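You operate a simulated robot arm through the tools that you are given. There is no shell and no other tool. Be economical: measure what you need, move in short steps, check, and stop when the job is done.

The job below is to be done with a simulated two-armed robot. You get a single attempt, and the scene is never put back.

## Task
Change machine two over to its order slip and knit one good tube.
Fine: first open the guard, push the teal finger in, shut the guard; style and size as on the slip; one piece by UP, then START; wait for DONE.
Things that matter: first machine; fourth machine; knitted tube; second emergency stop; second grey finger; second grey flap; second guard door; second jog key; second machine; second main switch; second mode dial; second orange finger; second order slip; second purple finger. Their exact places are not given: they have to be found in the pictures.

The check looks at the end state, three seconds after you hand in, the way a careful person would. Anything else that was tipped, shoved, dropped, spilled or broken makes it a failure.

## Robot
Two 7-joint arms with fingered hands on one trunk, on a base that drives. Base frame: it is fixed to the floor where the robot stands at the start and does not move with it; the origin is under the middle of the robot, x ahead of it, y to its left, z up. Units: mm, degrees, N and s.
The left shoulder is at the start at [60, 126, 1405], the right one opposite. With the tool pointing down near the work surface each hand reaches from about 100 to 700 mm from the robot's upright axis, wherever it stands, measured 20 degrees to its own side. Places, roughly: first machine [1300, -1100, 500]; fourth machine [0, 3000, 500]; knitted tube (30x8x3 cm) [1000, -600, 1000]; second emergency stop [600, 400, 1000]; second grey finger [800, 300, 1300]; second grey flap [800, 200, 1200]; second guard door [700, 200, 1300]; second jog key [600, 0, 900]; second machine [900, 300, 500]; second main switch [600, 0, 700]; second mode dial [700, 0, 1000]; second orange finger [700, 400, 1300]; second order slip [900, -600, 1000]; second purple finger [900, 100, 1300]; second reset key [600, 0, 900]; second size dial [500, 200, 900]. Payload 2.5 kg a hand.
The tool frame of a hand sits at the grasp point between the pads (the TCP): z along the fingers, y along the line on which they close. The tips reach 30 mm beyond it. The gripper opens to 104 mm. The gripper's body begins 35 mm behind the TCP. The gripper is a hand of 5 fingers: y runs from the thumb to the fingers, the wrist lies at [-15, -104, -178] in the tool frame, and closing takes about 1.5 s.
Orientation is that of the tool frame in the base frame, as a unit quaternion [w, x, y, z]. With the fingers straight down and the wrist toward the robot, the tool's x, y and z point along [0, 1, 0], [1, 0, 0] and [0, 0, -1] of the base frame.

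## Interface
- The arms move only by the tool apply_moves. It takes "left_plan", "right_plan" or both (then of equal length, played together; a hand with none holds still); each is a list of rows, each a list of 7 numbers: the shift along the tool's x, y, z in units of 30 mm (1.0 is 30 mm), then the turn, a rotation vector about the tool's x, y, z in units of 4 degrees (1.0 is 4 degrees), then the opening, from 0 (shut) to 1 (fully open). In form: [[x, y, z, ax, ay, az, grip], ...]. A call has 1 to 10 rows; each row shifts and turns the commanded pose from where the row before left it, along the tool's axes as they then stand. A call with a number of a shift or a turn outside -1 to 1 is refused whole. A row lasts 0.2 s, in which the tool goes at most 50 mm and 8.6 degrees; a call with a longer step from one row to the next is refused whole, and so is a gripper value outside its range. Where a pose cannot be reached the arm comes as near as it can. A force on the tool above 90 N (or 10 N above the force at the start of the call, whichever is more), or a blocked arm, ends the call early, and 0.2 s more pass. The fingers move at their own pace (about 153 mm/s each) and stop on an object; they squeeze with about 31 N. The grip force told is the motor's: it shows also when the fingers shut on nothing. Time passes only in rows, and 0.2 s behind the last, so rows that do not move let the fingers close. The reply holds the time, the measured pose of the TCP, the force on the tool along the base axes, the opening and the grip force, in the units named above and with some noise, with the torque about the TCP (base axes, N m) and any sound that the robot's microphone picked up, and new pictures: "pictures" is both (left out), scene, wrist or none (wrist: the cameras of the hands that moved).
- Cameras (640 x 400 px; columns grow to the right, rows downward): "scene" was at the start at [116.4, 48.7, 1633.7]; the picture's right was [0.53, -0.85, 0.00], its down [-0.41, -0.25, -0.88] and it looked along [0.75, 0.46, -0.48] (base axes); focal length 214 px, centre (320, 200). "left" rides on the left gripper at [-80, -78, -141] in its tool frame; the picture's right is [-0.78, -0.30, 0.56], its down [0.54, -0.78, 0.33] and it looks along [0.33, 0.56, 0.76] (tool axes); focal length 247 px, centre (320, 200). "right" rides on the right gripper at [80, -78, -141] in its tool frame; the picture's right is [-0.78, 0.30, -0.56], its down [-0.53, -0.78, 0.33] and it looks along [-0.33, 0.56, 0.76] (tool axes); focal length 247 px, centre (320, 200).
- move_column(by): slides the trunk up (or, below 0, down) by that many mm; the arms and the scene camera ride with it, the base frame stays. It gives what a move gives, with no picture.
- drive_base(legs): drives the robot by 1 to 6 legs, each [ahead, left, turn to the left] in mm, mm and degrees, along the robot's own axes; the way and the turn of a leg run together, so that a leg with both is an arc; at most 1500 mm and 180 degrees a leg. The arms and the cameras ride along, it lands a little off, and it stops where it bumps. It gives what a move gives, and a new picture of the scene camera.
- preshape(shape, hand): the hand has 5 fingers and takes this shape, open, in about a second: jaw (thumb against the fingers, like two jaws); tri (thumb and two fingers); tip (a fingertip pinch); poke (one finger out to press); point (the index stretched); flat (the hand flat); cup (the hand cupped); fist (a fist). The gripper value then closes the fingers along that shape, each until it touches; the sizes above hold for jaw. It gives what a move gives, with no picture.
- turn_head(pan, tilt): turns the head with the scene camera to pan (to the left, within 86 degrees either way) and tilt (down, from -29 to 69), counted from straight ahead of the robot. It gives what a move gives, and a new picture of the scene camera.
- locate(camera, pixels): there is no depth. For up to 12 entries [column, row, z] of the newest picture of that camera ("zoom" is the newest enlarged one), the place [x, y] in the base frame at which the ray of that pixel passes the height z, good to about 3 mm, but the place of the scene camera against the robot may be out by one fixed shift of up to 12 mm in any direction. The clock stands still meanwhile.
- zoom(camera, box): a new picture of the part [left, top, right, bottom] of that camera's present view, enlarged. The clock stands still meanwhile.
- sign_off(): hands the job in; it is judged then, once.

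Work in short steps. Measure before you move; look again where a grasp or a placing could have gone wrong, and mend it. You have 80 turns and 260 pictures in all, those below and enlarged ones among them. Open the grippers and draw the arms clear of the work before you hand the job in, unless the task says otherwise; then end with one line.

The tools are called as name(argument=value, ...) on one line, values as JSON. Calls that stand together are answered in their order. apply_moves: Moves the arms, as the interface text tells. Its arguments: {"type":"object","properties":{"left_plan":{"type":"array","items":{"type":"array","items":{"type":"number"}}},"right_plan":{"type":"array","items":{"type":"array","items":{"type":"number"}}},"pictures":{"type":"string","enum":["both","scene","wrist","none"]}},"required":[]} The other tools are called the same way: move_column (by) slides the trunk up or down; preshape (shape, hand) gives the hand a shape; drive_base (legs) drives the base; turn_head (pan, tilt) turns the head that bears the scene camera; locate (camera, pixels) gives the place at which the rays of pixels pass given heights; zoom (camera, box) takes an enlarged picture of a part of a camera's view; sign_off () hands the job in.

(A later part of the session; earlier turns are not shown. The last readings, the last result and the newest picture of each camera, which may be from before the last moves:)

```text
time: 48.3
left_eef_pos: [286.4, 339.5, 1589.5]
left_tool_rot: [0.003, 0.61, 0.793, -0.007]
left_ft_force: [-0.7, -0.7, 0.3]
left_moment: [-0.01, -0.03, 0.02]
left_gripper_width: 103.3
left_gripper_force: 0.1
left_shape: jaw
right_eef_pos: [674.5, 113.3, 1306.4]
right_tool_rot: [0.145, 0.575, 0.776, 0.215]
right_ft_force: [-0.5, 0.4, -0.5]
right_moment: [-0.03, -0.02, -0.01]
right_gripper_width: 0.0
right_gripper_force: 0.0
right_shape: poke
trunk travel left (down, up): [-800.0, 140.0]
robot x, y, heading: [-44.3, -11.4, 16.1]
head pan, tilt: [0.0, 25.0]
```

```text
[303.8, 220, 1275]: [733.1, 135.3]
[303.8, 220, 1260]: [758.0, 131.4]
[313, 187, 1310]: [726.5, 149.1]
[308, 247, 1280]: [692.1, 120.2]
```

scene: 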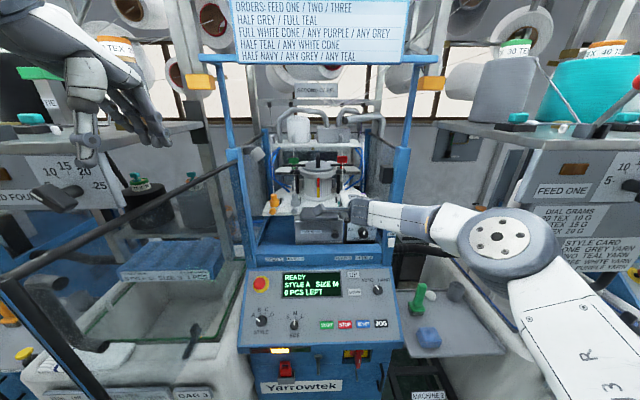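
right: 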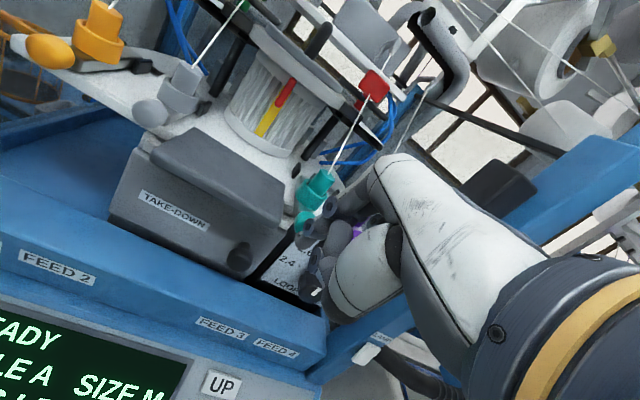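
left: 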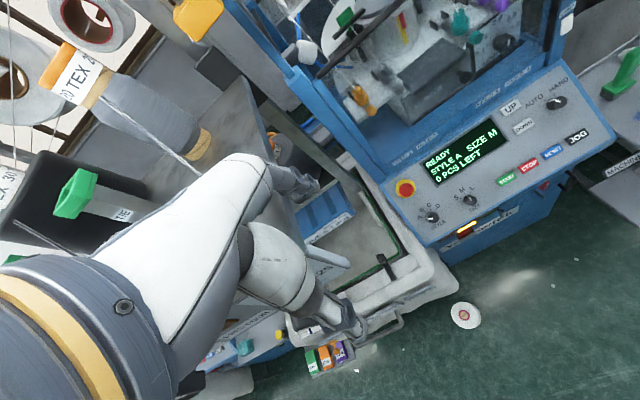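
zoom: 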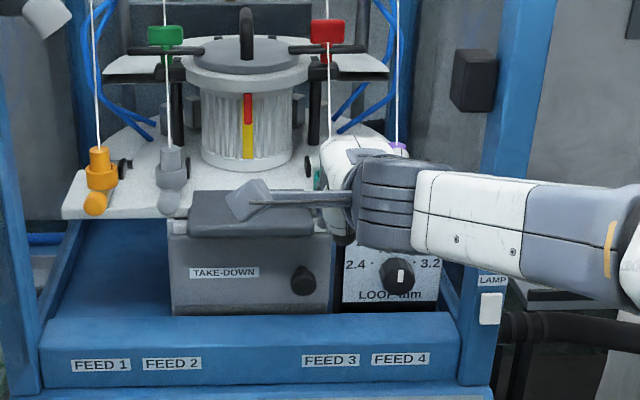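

Ball at about (735,134,1273), fingertip ~45 mm in front of it. I lower 8 mm and push ahead 40 mm in small steps, watching the force.

apply_moves(right_plan=[[0, -0.13, 0.23, 0, 0, 0, 0], [0, 0.23, 0.133, 0, 0, 0, 0], [0, 0.23, 0.133, 0, 0, 0, 0], [0, 0.23, 0.133, 0, 0, 0, 0], [0, 0.23, 0.133, 0, 0, 0, 0], [0, 0.23, 0.133, 0, 0, 0, 0], [0, 0, 0, 0, 0, 0, 0]], pictures="wrist")

zoom(camera="right", box=[130, 150, 430, 400])

```text
time: 49.9
left_eef_pos: [286.8, 340.7, 1590.6]
left_tool_rot: [0.002, 0.61, 0.792, -0.006]
left_ft_force: [-0.9, -0.3, 0.1]
left_moment: [0.01, -0.03, -0.01]
left_gripper_width: 103.5
left_gripper_force: 0.1
left_shape: jaw
right_eef_pos: [711.1, 120.7, 1296.2]
right_tool_rot: [0.145, 0.576, 0.775, 0.215]
right_ft_force: [-0.2, -0.6, -0.2]
right_moment: [0.01, -0.03, -0.04]
right_gripper_width: 0.0
right_gripper_force: 0.0
right_shape: poke
right hand out of reach, approached as far as the arm can: row 6
trunk travel left (down, up): [-800.0, 140.0]
robot x, y, heading: [-44.7, -12.2, 15.9]
head pan, tilt: [0.0, 25.0]
```

right: 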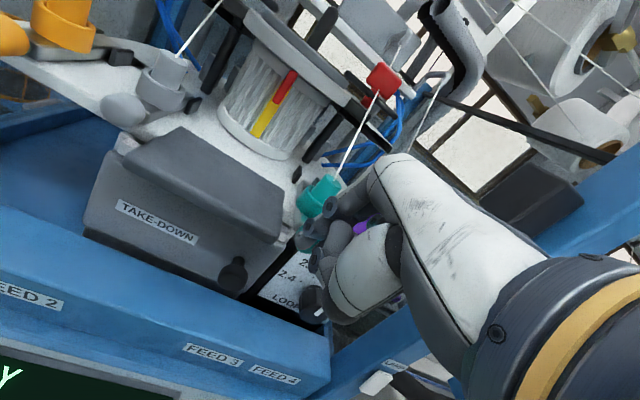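

```text
1.60 times, centred on (280, 275) of right
```

zoom: 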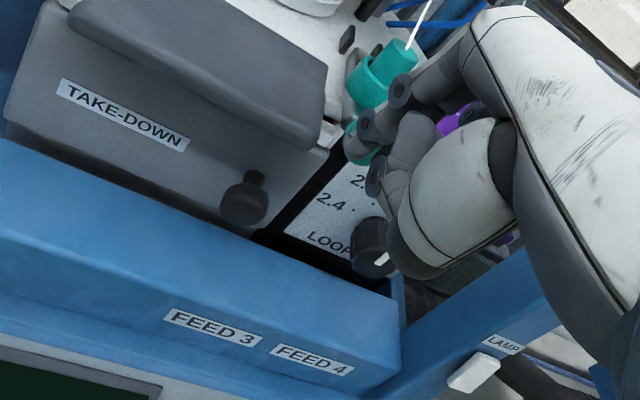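

The fingertip is just at the ball but the arm is at its reach limit. I retract slightly and check the left side (door edge versus left arm) before driving a little closer.

apply_moves(right_plan=[[0, -0.58, -0.33, 0, 0, 0, 0], [0, -0.58, -0.33, 0, 0, 0, 0], [0, -0.58, -0.33, 0, 0, 0, 0], [0, 0, 0, 0, 0, 0, 0]], pictures="none")

turn_head(pan=55, tilt=40)

```text
time: 50.9
left_eef_pos: [286.9, 339.7, 1590.3]
left_tool_rot: [0.003, 0.61, 0.792, -0.006]
left_ft_force: [-0.2, 0.6, 0.1]
left_moment: [0.02, 0.02, 0.0]
left_gripper_width: 103.8
left_gripper_force: 0.0
left_shape: jaw
right_eef_pos: [655.3, 104.8, 1297.4]
right_tool_rot: [0.145, 0.577, 0.775, 0.215]
right_ft_force: [-0.1, 0.3, -0.7]
right_moment: [0.02, 0.01, -0.02]
right_gripper_width: 0.0
right_gripper_force: 0.0
right_shape: poke
trunk travel left (down, up): [-800.0, 140.0]
robot x, y, heading: [-45.2, -18.0, 15.8]
head pan, tilt: [0.0, 25.0]
```

```text
time: 52.1
left_eef_pos: [287.2, 339.0, 1589.8]
left_tool_rot: [0.003, 0.61, 0.792, -0.006]
left_ft_force: [-0.7, -0.5, 0.2]
left_moment: [-0.04, -0.03, -0.02]
left_gripper_width: 103.7
left_gripper_force: 0.1
left_shape: jaw
right_eef_pos: [656.1, 103.7, 1297.2]
right_tool_rot: [0.144, 0.576, 0.776, 0.215]
right_ft_force: [0.1, -0.3, 0.0]
right_moment: [0.01, -0.02, 0.01]
right_gripper_width: 0.0
right_gripper_force: 0.1
right_shape: poke
trunk travel left (down, up): [-800.0, 140.0]
robot x, y, heading: [-45.7, -13.4, 15.9]
head pan, tilt: [55.0, 40.0]
```

scene: 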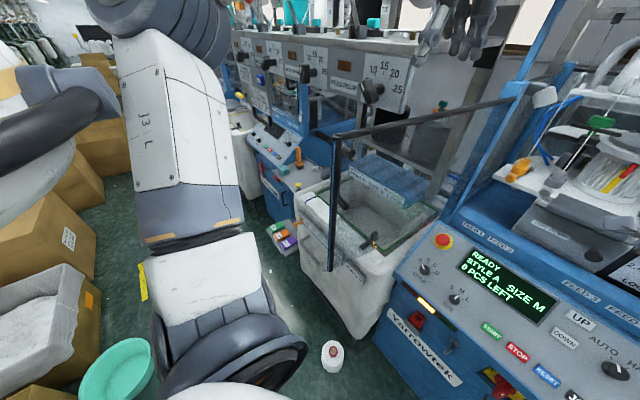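

locate(camera="scene", pixels=[[335, 138, 1485], [510, 97, 1485], [328, 268, 1100]])

drive_base(legs=[[60, 0, 0.5]])

```text
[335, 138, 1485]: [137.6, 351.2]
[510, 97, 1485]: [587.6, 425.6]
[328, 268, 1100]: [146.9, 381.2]
```

```text
time: 53.1
left_eef_pos: [340.3, 359.0, 1591.0]
left_tool_rot: [0.002, 0.606, 0.795, -0.007]
left_ft_force: [0.3, 0.6, -0.4]
left_moment: [0.0, 0.01, 0.0]
left_gripper_width: 103.7
left_gripper_force: 0.0
left_shape: jaw
right_eef_pos: [710.7, 127.4, 1294.9]
right_tool_rot: [0.144, 0.573, 0.777, 0.216]
right_ft_force: [1.0, -0.1, -0.4]
right_moment: [0.02, 0.02, 0.02]
right_gripper_width: 0.2
right_gripper_force: 0.0
right_shape: poke
trunk travel left (down, up): [-800.0, 140.0]
robot x, y, heading: [10.5, 5.5, 16.7]
head pan, tilt: [55.0, 40.0]
```

scene: 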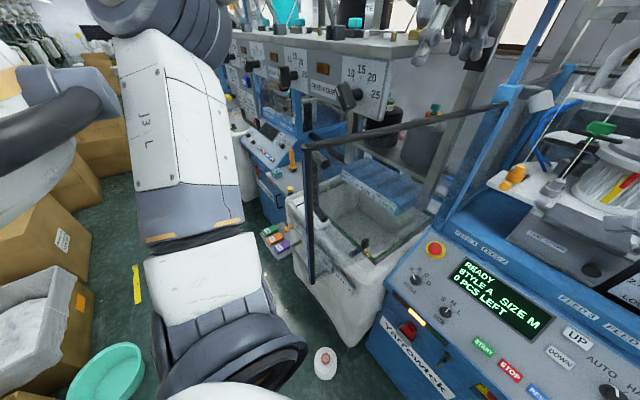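

Driving put the fingertip just before the ball again. Now I push ahead in 6 mm steps.

apply_moves(right_plan=[[-0.1, 0.17, 0.1, 0, 0, 0, 0], [0, 0.17, 0.1, 0, 0, 0, 0], [0, 0.17, 0.1, 0, 0, 0, 0], [0, 0.17, 0.1, 0, 0, 0, 0], [0, 0, 0, 0, 0, 0, 0]], pictures="wrist")

zoom(camera="right", box=[130, 150, 430, 400])

turn_head(pan=2, tilt=28)

zoom(camera="scene", box=[260, 140, 420, 260])

```text
time: 54.3
left_eef_pos: [339.2, 359.3, 1591.0]
left_tool_rot: [0.003, 0.607, 0.795, -0.007]
left_ft_force: [0.1, -0.9, 0.2]
left_moment: [0.02, -0.03, -0.02]
left_gripper_width: 103.8
left_gripper_force: 0.0
left_shape: jaw
right_eef_pos: [733.4, 130.7, 1297.7]
right_tool_rot: [0.145, 0.573, 0.777, 0.216]
right_ft_force: [-1.2, 0.3, 2.6]
right_moment: [0.01, -0.01, 0.0]
right_gripper_width: 0.0
right_gripper_force: 0.1
right_shape: poke
trunk travel left (down, up): [-800.0, 140.0]
robot x, y, heading: [10.9, 4.7, 16.5]
head pan, tilt: [55.0, 40.0]
```

right: 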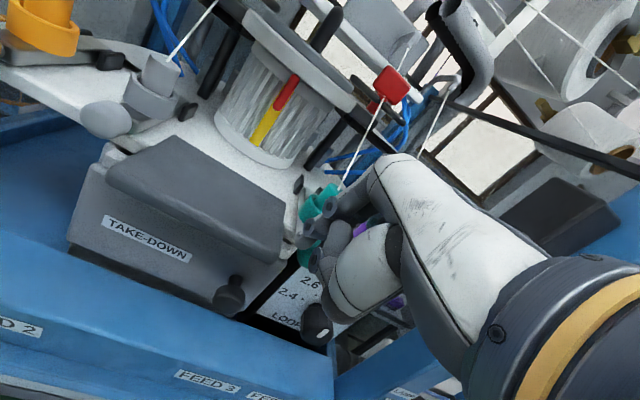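

```text
1.60 times, centred on (280, 275) of right
```

zoom: 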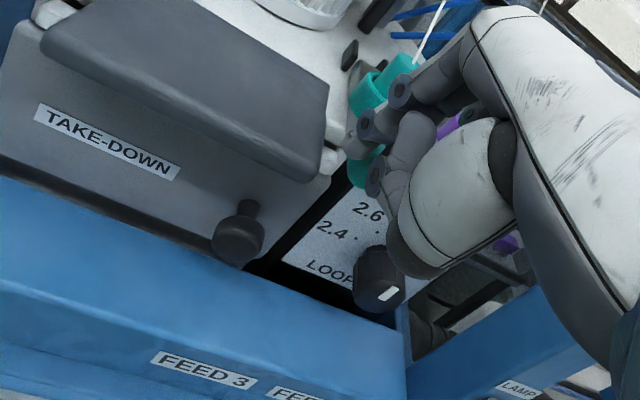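

```text
time: 55.5
left_eef_pos: [340.6, 358.6, 1591.4]
left_tool_rot: [0.003, 0.607, 0.794, -0.008]
left_ft_force: [0.6, 1.0, 0.2]
left_moment: [-0.02, 0.01, 0.02]
left_gripper_width: 103.9
left_gripper_force: 0.0
left_shape: jaw
right_eef_pos: [734.0, 131.3, 1295.8]
right_tool_rot: [0.144, 0.574, 0.777, 0.214]
right_ft_force: [-1.3, 0.5, 2.4]
right_moment: [-0.01, 0.02, -0.01]
right_gripper_width: 0.1
right_gripper_force: 0.0
right_shape: poke
trunk travel left (down, up): [-800.0, 140.0]
robot x, y, heading: [10.2, 1.1, 16.6]
head pan, tilt: [2.0, 28.0]
```

scene: 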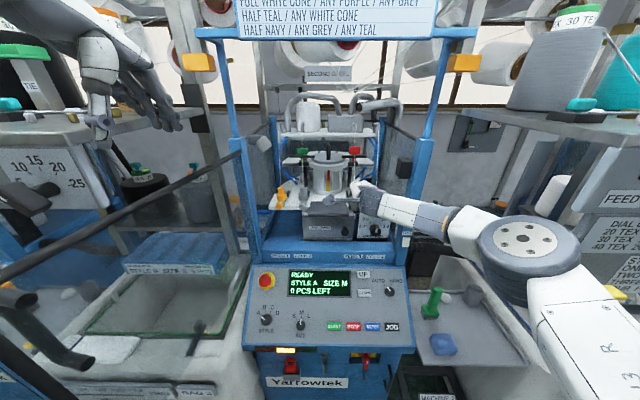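

```text
3.33 times, centred on (340, 200) of scene
```

zoom: 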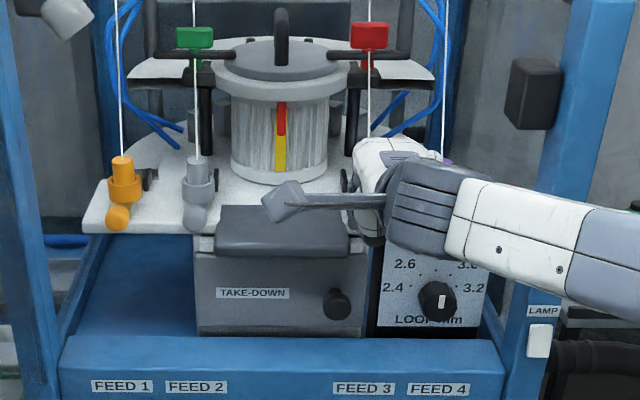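

apply_moves(right_plan=[[0, 0.17, 0.1, 0, 0, 0, 0], [0, 0.17, 0.1, 0, 0, 0, 0], [0, 0.17, 0.1, 0, 0, 0, 0], [0, 0.17, 0.1, 0, 0, 0, 0], [0, 0, 0, 0, 0, 0, 0]], pictures="wrist")

zoom(camera="right", box=[230, 150, 400, 300])

```text
time: 56.7
left_eef_pos: [338.9, 359.0, 1590.3]
left_tool_rot: [0.002, 0.606, 0.795, -0.007]
left_ft_force: [0.2, 0.2, 0.3]
left_moment: [0.02, 0.03, 0.0]
left_gripper_width: 103.8
left_gripper_force: 0.1
left_shape: jaw
right_eef_pos: [757.5, 139.4, 1297.8]
right_tool_rot: [0.145, 0.573, 0.778, 0.216]
right_ft_force: [-4.1, -0.2, 1.3]
right_moment: [-0.05, 0.03, -0.01]
right_gripper_width: 0.1
right_gripper_force: 0.0
right_shape: poke
trunk travel left (down, up): [-800.0, 140.0]
robot x, y, heading: [11.9, 4.8, 16.6]
head pan, tilt: [2.0, 28.0]
```

right: 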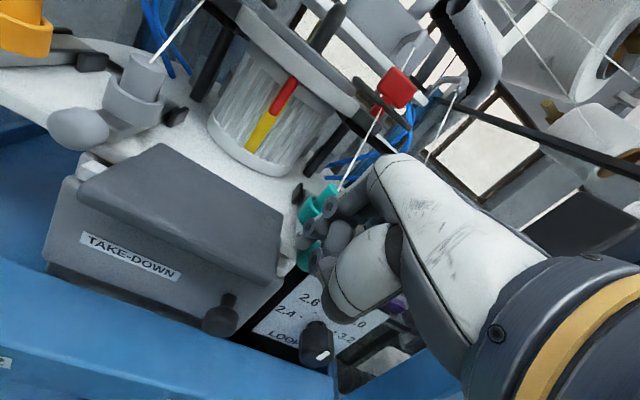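

```text
2.67 times, centred on (315, 225) of right
```

zoom: 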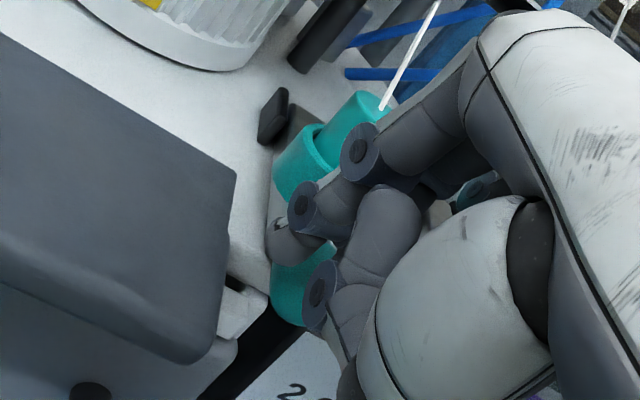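

The teal body moves with the finger (about 4 N). I continue in 3–4 mm steps until it stops.

apply_moves(right_plan=[[0, 0.12, 0.07, 0, 0, 0, 0], [0, 0.12, 0.07, 0, 0, 0, 0], [0, 0.12, 0.07, 0, 0, 0, 0], [0, 0, 0, 0, 0, 0, 0]], pictures="wrist")

zoom(camera="right", box=[230, 150, 400, 300])

```text
time: 57.7
left_eef_pos: [337.9, 357.1, 1591.0]
left_tool_rot: [0.003, 0.607, 0.795, -0.007]
left_ft_force: [0.4, 0.0, -0.3]
left_moment: [0.0, 0.01, 0.02]
left_gripper_width: 103.9
left_gripper_force: 0.2
left_shape: jaw
right_eef_pos: [767.1, 142.6, 1298.3]
right_tool_rot: [0.144, 0.572, 0.778, 0.217]
right_ft_force: [-3.9, 0.4, 7.2]
right_moment: [-0.1, 0.07, -0.06]
right_gripper_width: 0.0
right_gripper_force: 0.0
right_shape: poke
trunk travel left (down, up): [-800.0, 140.0]
robot x, y, heading: [12.6, 2.9, 16.4]
head pan, tilt: [2.0, 28.0]
```

right: 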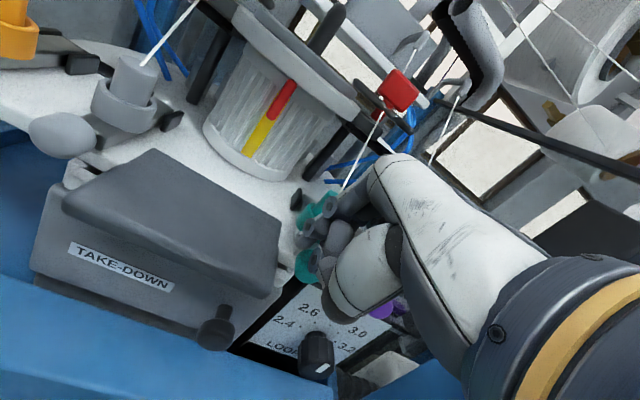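

```text
2.67 times, centred on (315, 225) of right
```

zoom: 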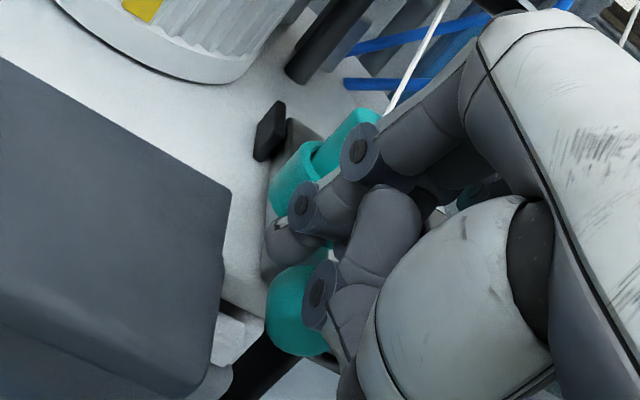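

locate(camera="right", pixels=[[306, 268, 1270], [62, 136, 1270], [135, 75, 1300], [306, 268, 1260]])

apply_moves(right_plan=[[0, -0.5, -0.6, 0, 0, 0, 0], [0, -0.58, -0.6, 0, 0, 0, 0], [0, -0.7, -0.5, 0, 0, 0, 0], [0, -0.7, -0.5, 0, 0, 0, 0], [0, -0.7, -0.5, 0, 0, 0, 0], [-0.7, -0.7, -0.5, 0, 0, 0, 0], [-0.7, -0.7, -0.5, 0, 0, 0, 0], [-0.7, 0, 0, 0, 0, 0, 0]], pictures="both")

zoom(camera="scene", box=[260, 140, 420, 260])

```text
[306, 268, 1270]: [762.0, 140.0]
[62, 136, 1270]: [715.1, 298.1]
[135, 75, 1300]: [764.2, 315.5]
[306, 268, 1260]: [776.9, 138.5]
```

```text
time: 59.5
left_eef_pos: [340.3, 359.9, 1589.6]
left_tool_rot: [0.002, 0.606, 0.795, -0.008]
left_ft_force: [0.4, -0.5, 0.4]
left_moment: [0.0, 0.04, 0.03]
left_gripper_width: 104.0
left_gripper_force: 0.1
left_shape: jaw
right_eef_pos: [622.1, 28.6, 1319.4]
right_tool_rot: [0.144, 0.573, 0.777, 0.216]
right_ft_force: [-0.3, -0.3, 0.1]
right_moment: [-0.05, -0.03, 0.01]
right_gripper_width: 0.1
right_gripper_force: 0.0
right_shape: poke
trunk travel left (down, up): [-800.0, 140.0]
robot x, y, heading: [8.6, 5.2, 16.8]
head pan, tilt: [2.0, 28.0]
```

scene: 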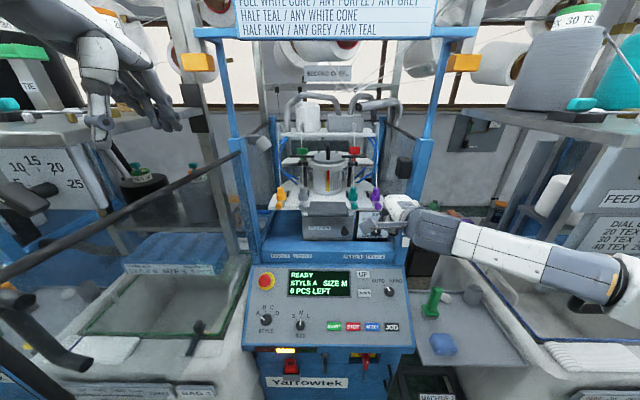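
right: 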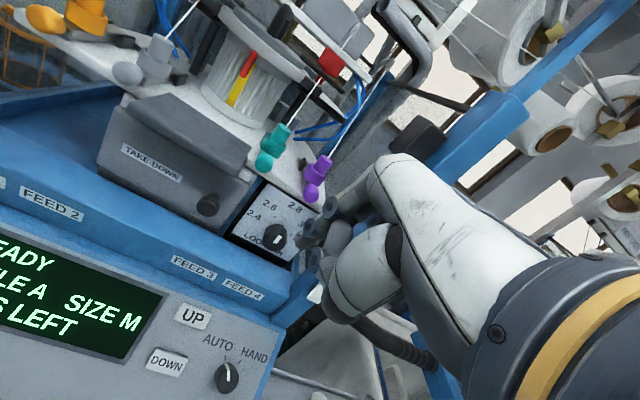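

```text
3.33 times, centred on (340, 200) of scene
```

zoom: 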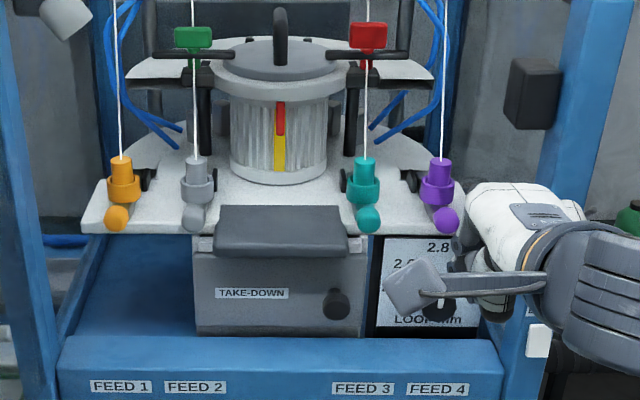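

All four fingers are now aligned, so teal is in. Next, shutting the guard: I retract the right hand, back off 200 mm, so the left hand can get outside the open door's edge (edge at about u 232, v 297).

apply_moves(right_plan=[[0, -0.87, -0.5, 0, 0, 0, 0], [0, -0.87, -0.5, 0, 0, 0, 0], [0, -0.87, -0.5, 0, 0, 0, 0], [0, -0.87, -0.5, 0, 0, 0, 0], [0, -0.87, -0.5, 0, 0, 0, 0], [0, 0, 0, 0, 0, 0, 0]], pictures="none")

turn_head(pan=45, tilt=20)

drive_base(legs=[[-200, 0, 0]])

```text
time: 60.9
left_eef_pos: [340.0, 358.2, 1589.2]
left_tool_rot: [0.002, 0.606, 0.795, -0.008]
left_ft_force: [0.0, -0.5, 0.5]
left_moment: [-0.02, 0.02, 0.0]
left_gripper_width: 103.7
left_gripper_force: 0.1
left_shape: jaw
right_eef_pos: [477.8, -15.3, 1317.9]
right_tool_rot: [0.144, 0.573, 0.777, 0.215]
right_ft_force: [-1.1, -0.4, -0.7]
right_moment: [0.0, 0.01, -0.02]
right_gripper_width: 0.1
right_gripper_force: 0.0
right_shape: poke
trunk travel left (down, up): [-800.0, 140.0]
robot x, y, heading: [10.4, 2.7, 16.7]
head pan, tilt: [2.0, 28.0]
```

```text
time: 62.0
left_eef_pos: [340.1, 359.1, 1590.0]
left_tool_rot: [0.002, 0.607, 0.795, -0.007]
left_ft_force: [-0.9, 0.2, -0.1]
left_moment: [0.0, 0.0, -0.02]
left_gripper_width: 103.7
left_gripper_force: 0.0
left_shape: jaw
right_eef_pos: [477.6, -14.2, 1317.3]
right_tool_rot: [0.144, 0.573, 0.778, 0.216]
right_ft_force: [-0.1, -0.9, -0.1]
right_moment: [0.02, -0.01, 0.0]
right_gripper_width: 0.2
right_gripper_force: 0.0
right_shape: poke
trunk travel left (down, up): [-800.0, 140.0]
robot x, y, heading: [14.8, 8.3, 16.5]
head pan, tilt: [45.0, 20.0]
```

scene: 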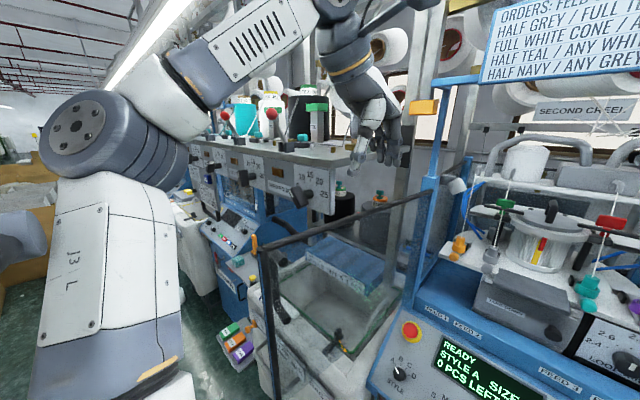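

```text
time: 63.6
left_eef_pos: [147.5, 300.7, 1589.7]
left_tool_rot: [0.001, 0.606, 0.795, -0.008]
left_ft_force: [0.3, 0.4, -0.3]
left_moment: [0.0, 0.0, 0.0]
left_gripper_width: 103.9
left_gripper_force: 0.1
left_shape: jaw
right_eef_pos: [283.3, -72.6, 1317.5]
right_tool_rot: [0.144, 0.573, 0.778, 0.215]
right_ft_force: [0.5, 0.2, -0.1]
right_moment: [0.0, 0.04, -0.03]
right_gripper_width: 0.0
right_gripper_force: 0.0
right_shape: poke
trunk travel left (down, up): [-800.0, 140.0]
robot x, y, heading: [-181.9, -56.5, 16.7]
head pan, tilt: [45.0, 20.0]
```

scene: 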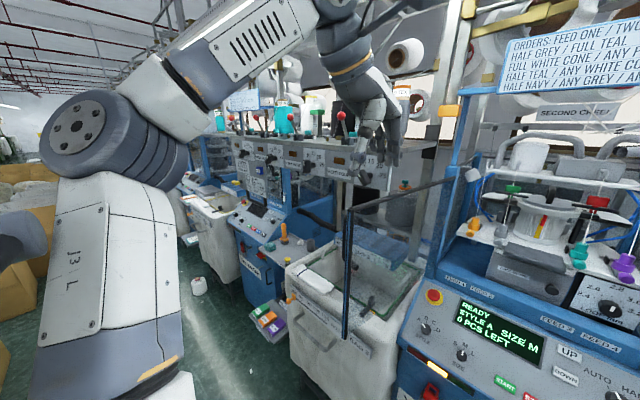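

locate(camera="scene", pixels=[[351, 212, 1485], [452, 181, 1485], [345, 330, 1100]])

apply_moves(left_plan=[[0.8, 0.2, 0, 0, 0, 0, 0], [0.8, 0.2, 0, 0, 0, 0, 0], [0.8, 0.2, 0, 0, 0, 0, 0], [0.8, 0.2, 0, 0, 0, 0, 0], [0, 0, 0, 0, 0, 0, 0]], pictures="both")

```text
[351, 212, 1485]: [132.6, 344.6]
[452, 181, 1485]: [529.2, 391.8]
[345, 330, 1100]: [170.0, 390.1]
```

```text
time: 64.8
left_eef_pos: [145.5, 399.0, 1590.9]
left_tool_rot: [0.002, 0.606, 0.795, -0.008]
left_ft_force: [0.1, 0.0, -0.3]
left_moment: [0.0, 0.02, -0.02]
left_gripper_width: 0.2
left_gripper_force: 30.6
left_shape: jaw
right_eef_pos: [283.5, -73.6, 1317.4]
right_tool_rot: [0.145, 0.573, 0.777, 0.215]
right_ft_force: [-0.3, 0.4, -0.2]
right_moment: [0.02, 0.01, 0.01]
right_gripper_width: 0.0
right_gripper_force: 0.1
right_shape: poke
trunk travel left (down, up): [-800.0, 140.0]
robot x, y, heading: [-178.1, -54.7, 16.4]
head pan, tilt: [45.0, 20.0]
```

scene: 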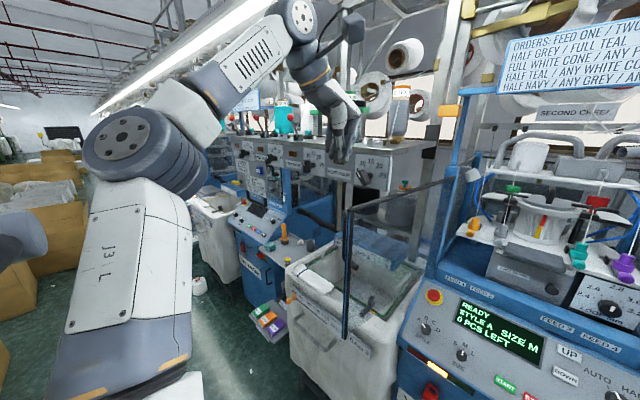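
left: 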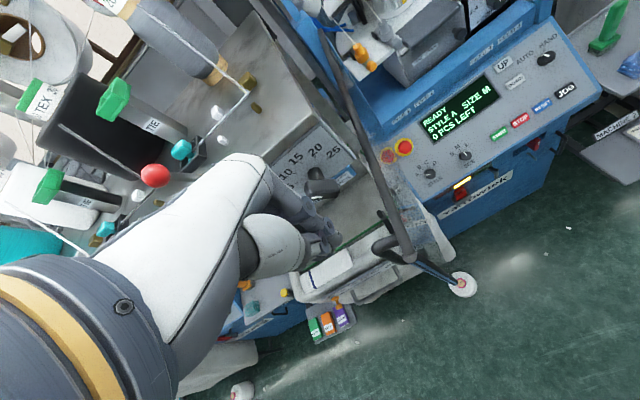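

locate(camera="left", pixels=[[370, 140, 1485], [406, 255, 1485], [345, 80, 1485]])

```text
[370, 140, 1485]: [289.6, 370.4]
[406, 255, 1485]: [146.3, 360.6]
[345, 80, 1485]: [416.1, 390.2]
```

The bar edge is at (146,361); the handle sticks out near the edge, so I go a bit further in, then lower the closed left hand outside the bar.

apply_moves(left_plan=[[0.4, 1, 0, 0, 0, 0, 0], [0.4, 1, 0, 0, 0, 0, 0], [0, 0, 1, 0, 0, 0, 0], [0, 0, 1, 0, 0, 0, 0], [0, 0, 1, 0, 0, 0, 0], [0, 0, 1, 0, 0, 0, 0], [0, 0, 0, 0, 0, 0, 0]], pictures="both")

```text
time: 66.4
left_eef_pos: [176.6, 423.6, 1468.0]
left_tool_rot: [0.002, 0.606, 0.795, -0.007]
left_ft_force: [0.6, 0.2, -0.1]
left_moment: [0.02, 0.05, 0.02]
left_gripper_width: 0.0
left_gripper_force: 30.9
left_shape: jaw
left hand out of reach, approached as far as the arm can: row 2
right_eef_pos: [283.2, -73.5, 1318.8]
right_tool_rot: [0.144, 0.573, 0.778, 0.215]
right_ft_force: [0.0, -0.1, -0.8]
right_moment: [0.01, 0.03, -0.02]
right_gripper_width: 0.0
right_gripper_force: 0.0
right_shape: poke
trunk travel left (down, up): [-800.0, 140.0]
robot x, y, heading: [-181.4, -51.9, 16.7]
head pan, tilt: [45.0, 20.0]
```

scene: 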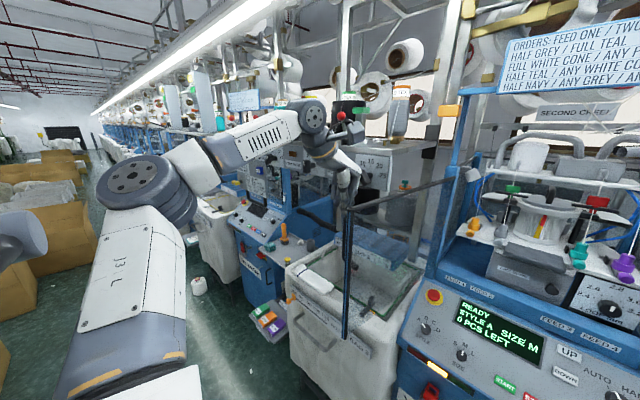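
left: 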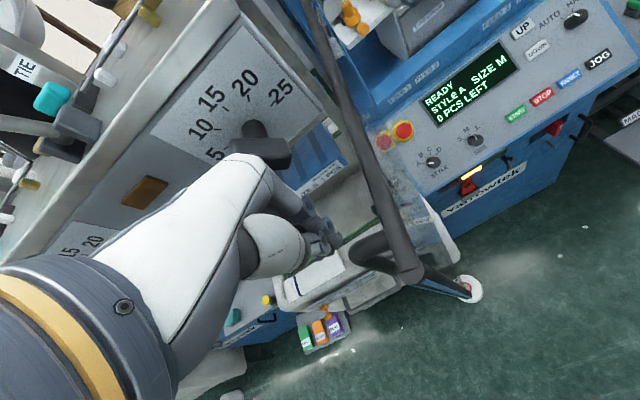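

The left hand is outside the bar. I sweep it to the right to swing the door.

apply_moves(left_plan=[[-0.8, 0, 0, 0, 0, 0, 0], [-0.8, 0, 0, 0, 0, 0, 0], [-0.8, 0, 0, 0, 0, 0, 0], [-0.8, 0, 0, 0, 0, 0, 0], [-0.8, 0, 0, 0, 0, 0, 0], [-0.8, 0, 0, 0, 0, 0, 0], [-0.8, 0, 0, 0, 0, 0, 0], [-0.8, 0, 0, 0, 0, 0, 0], [0, 0, 0, 0, 0, 0, 0]], pictures="both")

```text
time: 68.4
left_eef_pos: [229.1, 237.4, 1469.7]
left_tool_rot: [0.003, 0.607, 0.795, -0.008]
left_ft_force: [0.3, -0.1, -0.1]
left_moment: [-0.01, -0.03, 0.02]
left_gripper_width: 0.2
left_gripper_force: 31.0
left_shape: jaw
right_eef_pos: [283.0, -72.4, 1317.7]
right_tool_rot: [0.144, 0.574, 0.777, 0.215]
right_ft_force: [-0.3, 1.2, 0.0]
right_moment: [0.01, 0.01, 0.01]
right_gripper_width: 0.0
right_gripper_force: 0.1
right_shape: poke
trunk travel left (down, up): [-800.0, 140.0]
robot x, y, heading: [-186.2, -53.7, 16.6]
head pan, tilt: [45.0, 20.0]
```

scene: 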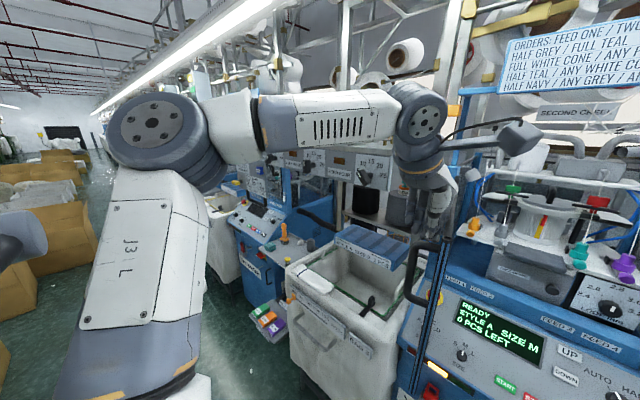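
left: 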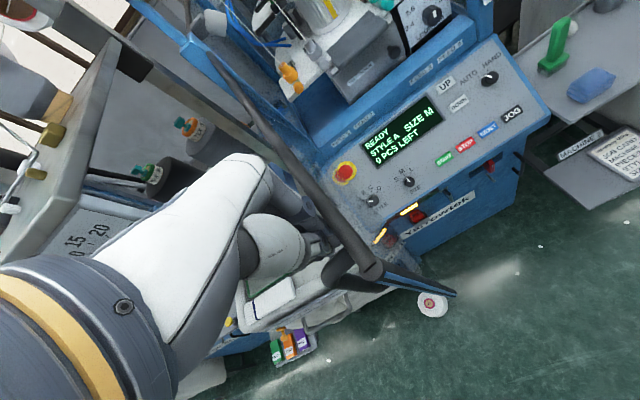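

apply_moves(left_plan=[[-0.85, 0.2, 0, 0, 0, 0, 0], [-0.85, 0.25, 0, 0, 0, 0, 0], [-0.85, 0.3, 0, 0, 0, 0, 0], [-0.85, 0.35, 0, 0, 0, 0, 0], [-0.85, 0.4, 0, 0, 0, 0, 0], [-0.8, 0.5, 0, 0, 0, 0, 0], [-0.8, 0.6, 0, 0, 0, 0, 0], [-0.75, 0.7, 0, 0, 0, 0, 0], [-0.7, 0.7, 0, 0, 0, 0, 0], [0, 0, 0, 0, 0, 0, 0]], pictures="both")

```text
time: 70.6
left_eef_pos: [263.9, 184.2, 1460.4]
left_tool_rot: [0.002, 0.607, 0.795, -0.008]
left_ft_force: [1.3, 1.3, 0.8]
left_moment: [0.02, -0.02, 0.04]
left_gripper_width: 0.0
left_gripper_force: 30.6
left_shape: jaw
left hand out of reach, approached as far as the arm can: row 3, 4, 5, 6, 7, 8, 9
right_eef_pos: [283.1, -72.7, 1317.0]
right_tool_rot: [0.144, 0.574, 0.777, 0.215]
right_ft_force: [0.2, -0.3, -0.4]
right_moment: [0.02, -0.01, 0.01]
right_gripper_width: 0.1
right_gripper_force: 0.0
right_shape: poke
trunk travel left (down, up): [-800.0, 140.0]
robot x, y, heading: [-182.7, -54.1, 16.6]
head pan, tilt: [45.0, 20.0]
```

scene: 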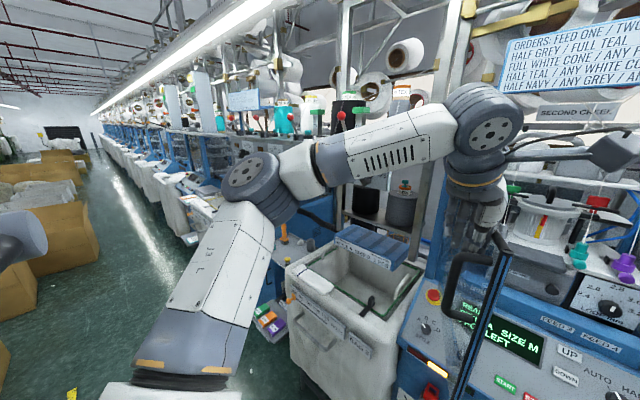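
left: 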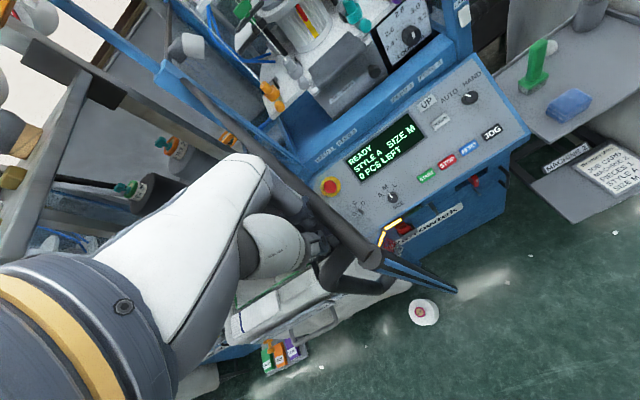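

The left arm can't cross further, so I use the base: a small right turn while driving ahead carries the left hand (and the door) along its arc.

drive_base(legs=[[60, 0, -15]])

turn_head(pan=30, tilt=25)

```text
time: 71.9
left_eef_pos: [370.9, 78.9, 1460.6]
left_tool_rot: [0.002, 0.701, 0.714, -0.007]
left_ft_force: [9.4, 16.9, 6.2]
left_moment: [0.31, -0.36, 0.28]
left_gripper_width: 0.1
left_gripper_force: 30.1
left_shape: jaw
right_eef_pos: [323.7, -176.5, 1317.5]
right_tool_rot: [0.17, 0.667, 0.699, 0.193]
right_ft_force: [0.1, 0.1, -0.5]
right_moment: [-0.01, 0.0, 0.01]
right_gripper_width: 0.0
right_gripper_force: 0.0
right_shape: poke
trunk travel left (down, up): [-800.0, 140.0]
robot x, y, heading: [-125.0, -44.5, 2.0]
head pan, tilt: [45.0, 20.0]
```

scene: 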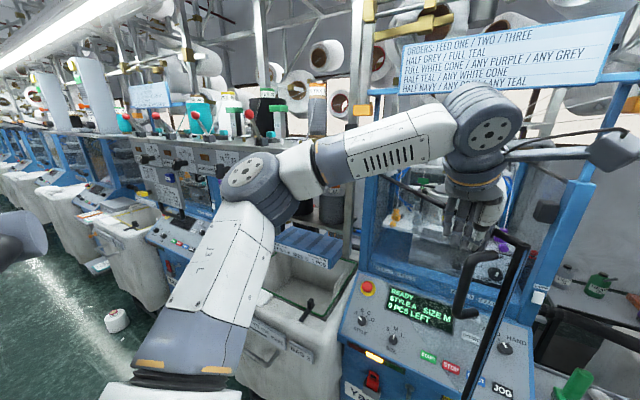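

```text
time: 72.6
left_eef_pos: [371.0, 78.3, 1461.5]
left_tool_rot: [0.003, 0.7, 0.714, -0.005]
left_ft_force: [7.3, 12.6, 1.5]
left_moment: [0.21, -0.22, 0.15]
left_gripper_width: 0.1
left_gripper_force: 31.1
left_shape: jaw
right_eef_pos: [323.9, -178.6, 1318.2]
right_tool_rot: [0.171, 0.668, 0.698, 0.193]
right_ft_force: [-0.4, -0.1, 0.2]
right_moment: [0.0, 0.04, 0.0]
right_gripper_width: 0.0
right_gripper_force: 0.1
right_shape: poke
trunk travel left (down, up): [-800.0, 140.0]
robot x, y, heading: [-123.6, -48.7, 2.0]
head pan, tilt: [30.0, 25.0]
```

scene: 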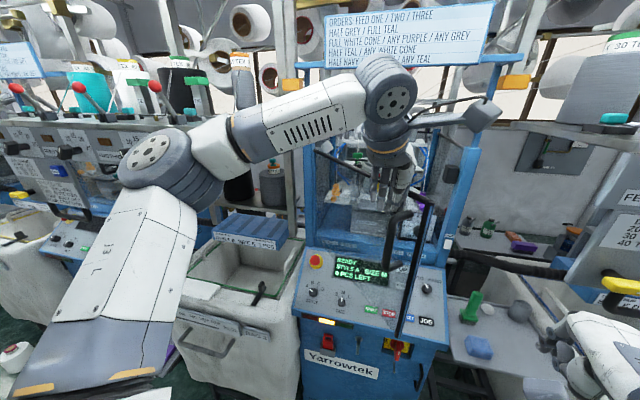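

The door is at about 40°. I drive ahead 150 mm to keep pushing it closed with the left hand.

drive_base(legs=[[150, 0, 0]])

zoom(camera="scene", box=[260, 60, 520, 300])

```text
time: 74.0
left_eef_pos: [515.0, 78.0, 1462.0]
left_tool_rot: [0.004, 0.702, 0.712, -0.004]
left_ft_force: [-1.0, 0.2, -0.5]
left_moment: [0.0, 0.01, -0.02]
left_gripper_width: 0.0
left_gripper_force: 31.4
left_shape: jaw
right_eef_pos: [466.7, -176.1, 1318.1]
right_tool_rot: [0.17, 0.668, 0.698, 0.194]
right_ft_force: [-15.9, 0.2, -5.5]
right_moment: [0.28, -0.38, -0.71]
right_gripper_width: 0.1
right_gripper_force: 0.0
right_shape: poke
trunk travel left (down, up): [-800.0, 140.0]
robot x, y, heading: [27.1, -39.0, 1.7]
head pan, tilt: [30.0, 25.0]
```

scene: 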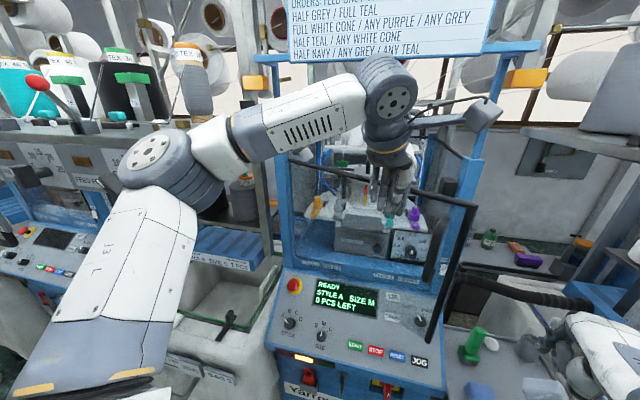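

```text
1.67 times, centred on (390, 180) of scene
```

zoom: 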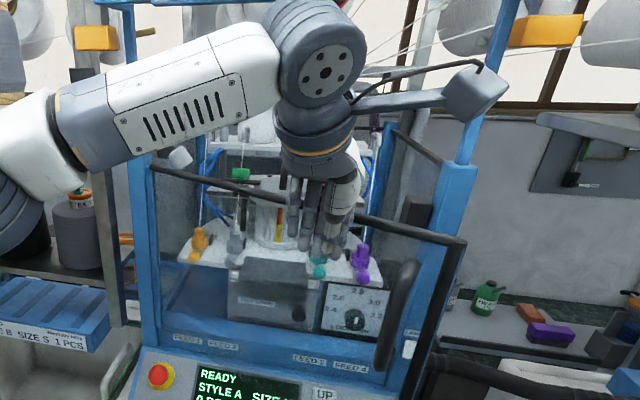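

The right hand touches something ahead (16 N), so I pull it back while the left hand pushes the door further in.

apply_moves(right_plan=[[0.5, -0.87, -0.5, 0, 0, 0, 0], [0.5, -0.87, -0.5, 0, 0, 0, 0], [0.5, -0.87, -0.5, 0, 0, 0, 0], [0.5, -0.87, -0.5, 0, 0, 0, 0], [0, 0, 0, 0, 0, 0, 0], [0, 0, 0, 0, 0, 0, 0], [0, 0, 0, 0, 0, 0, 0]], left_plan=[[0.27, 0.85, 0, 0, 0, 0, 0], [0.27, 0.85, 0, 0, 0, 0, 0], [0.27, 0.85, 0, 0, 0, 0, 0], [0.27, 0.85, 0, 0, 0, 0, 0], [0.2, 0.6, 0, 0, 0, 0, 0], [0.2, 0.6, 0, 0, 0, 0, 0], [0, 0, 0, 0, 0, 0, 0]], pictures="scene")

zoom(camera="scene", box=[260, 60, 520, 300])

```text
time: 75.6
left_eef_pos: [574.0, 138.0, 1462.8]
left_tool_rot: [0.003, 0.701, 0.713, -0.005]
left_ft_force: [-0.2, -0.5, -0.6]
left_moment: [-0.02, -0.01, -0.03]
left_gripper_width: 0.2
left_gripper_force: 30.7
left_shape: jaw
left hand out of reach, approached as far as the arm can: row 1, 2, 3, 4, 5, 6
right_eef_pos: [434.6, -86.4, 1331.4]
right_tool_rot: [0.169, 0.668, 0.698, 0.194]
right_ft_force: [0.2, -0.8, -0.5]
right_moment: [-0.01, -0.03, -0.01]
right_gripper_width: 0.0
right_gripper_force: 0.0
right_shape: poke
right hand out of reach, approached as far as the arm can: row 1, 2, 3, 4
trunk travel left (down, up): [-800.0, 140.0]
robot x, y, heading: [22.2, -40.6, 2.0]
head pan, tilt: [30.0, 25.0]
```

scene: 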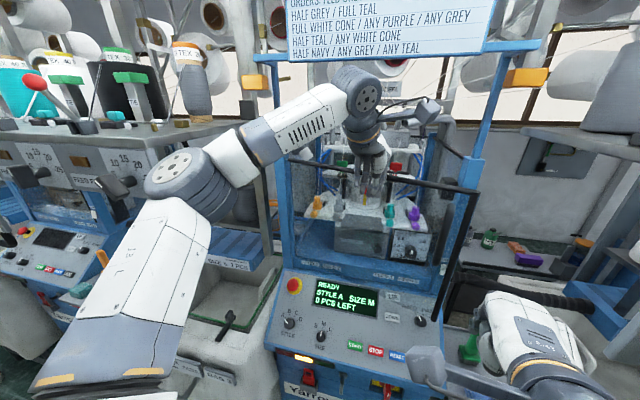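

```text
1.67 times, centred on (390, 180) of scene
```

zoom: 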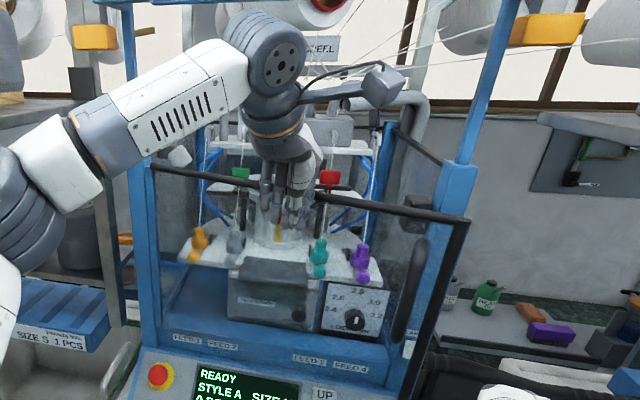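

The door is now ~13° from shut. I push its free side the rest of the way with the right hand.

apply_moves(right_plan=[[0.36, 0.78, 0.45, 0, 0, 0, 0], [0.36, 0.78, 0.45, 0, 0, 0, 0], [0.36, 0.78, 0.45, 0, 0, 0, 0], [0.36, 0.78, 0.45, 0, 0, 0, 0], [0.36, 0.78, 0.45, 0, 0, 0, 0], [0.36, 0.78, 0.45, 0, 0, 0, 0], [0.36, 0.78, 0.45, 0, 0, 0, 0], [0.3, 0.6, 0.35, 0, 0, 0, 0], [0, 0, 0, 0, 0, 0, 0]], pictures="both")

zoom(camera="scene", box=[260, 60, 520, 300])

```text
time: 77.6
left_eef_pos: [573.5, 137.6, 1461.6]
left_tool_rot: [0.002, 0.702, 0.713, -0.005]
left_ft_force: [0.3, -0.2, -0.1]
left_moment: [0.01, 0.03, 0.01]
left_gripper_width: 0.3
left_gripper_force: 32.0
left_shape: jaw
right_eef_pos: [639.1, 7.5, 1332.1]
right_tool_rot: [0.169, 0.668, 0.698, 0.194]
right_ft_force: [-0.3, 0.1, 0.0]
right_moment: [-0.01, -0.02, 0.0]
right_gripper_width: 0.0
right_gripper_force: 0.0
right_shape: poke
trunk travel left (down, up): [-800.0, 140.0]
robot x, y, heading: [23.3, -40.1, 1.8]
head pan, tilt: [30.0, 25.0]
```

scene: 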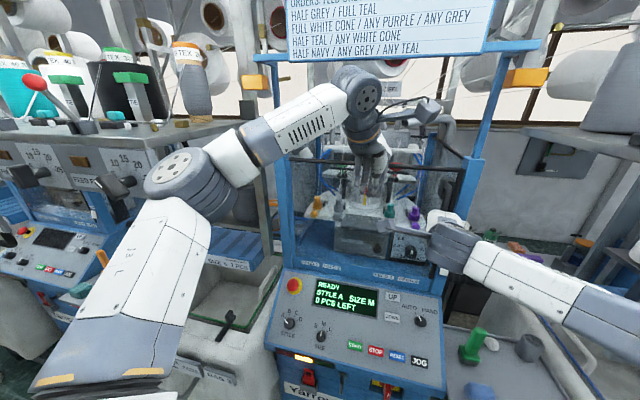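
right: 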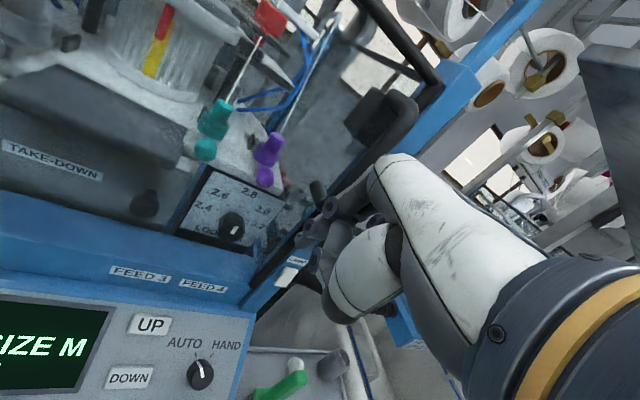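

```text
1.67 times, centred on (390, 180) of scene
```

zoom: 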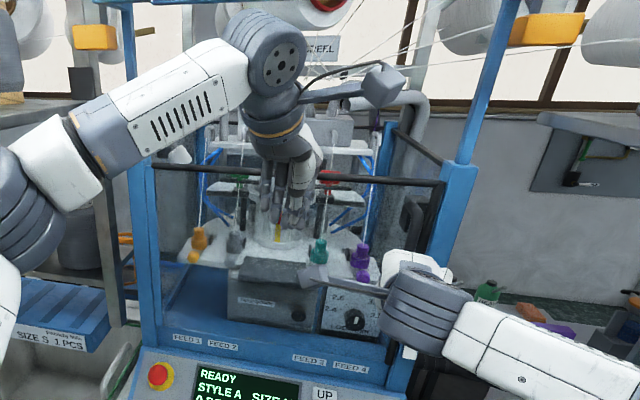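

The door edge now lines up with the post. I press on a little further until I feel resistance to be sure it is shut.

apply_moves(right_plan=[[0.13, 0.35, 0.2, 0, 0, 0, 0], [0.13, 0.35, 0.2, 0, 0, 0, 0], [0.13, 0.35, 0.2, 0, 0, 0, 0], [0.13, 0.35, 0.2, 0, 0, 0, 0], [0.13, 0.35, 0.2, 0, 0, 0, 0], [0.13, 0.35, 0.2, 0, 0, 0, 0], [0, 0, 0, 0, 0, 0, 0]], pictures="wrist")

```text
time: 79.2
left_eef_pos: [566.5, 138.5, 1466.0]
left_tool_rot: [0.005, 0.701, 0.713, -0.003]
left_ft_force: [-0.2, -0.6, 0.2]
left_moment: [-0.01, -0.01, 0.0]
left_gripper_width: 0.0
left_gripper_force: 30.7
left_shape: jaw
right_eef_pos: [700.9, 41.7, 1337.3]
right_tool_rot: [0.17, 0.664, 0.701, 0.197]
right_ft_force: [-30.9, 5.6, 6.6]
right_moment: [-0.45, -0.91, -1.29]
right_gripper_width: 0.0
right_gripper_force: 0.1
right_shape: poke
trunk travel left (down, up): [-800.0, 140.0]
robot x, y, heading: [24.9, -40.3, 1.9]
head pan, tilt: [30.0, 25.0]
```

right: 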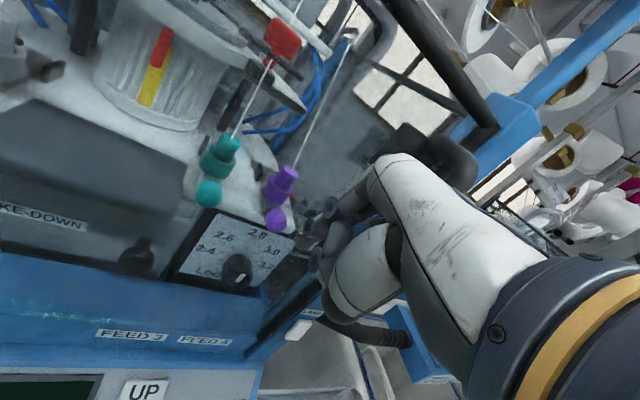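

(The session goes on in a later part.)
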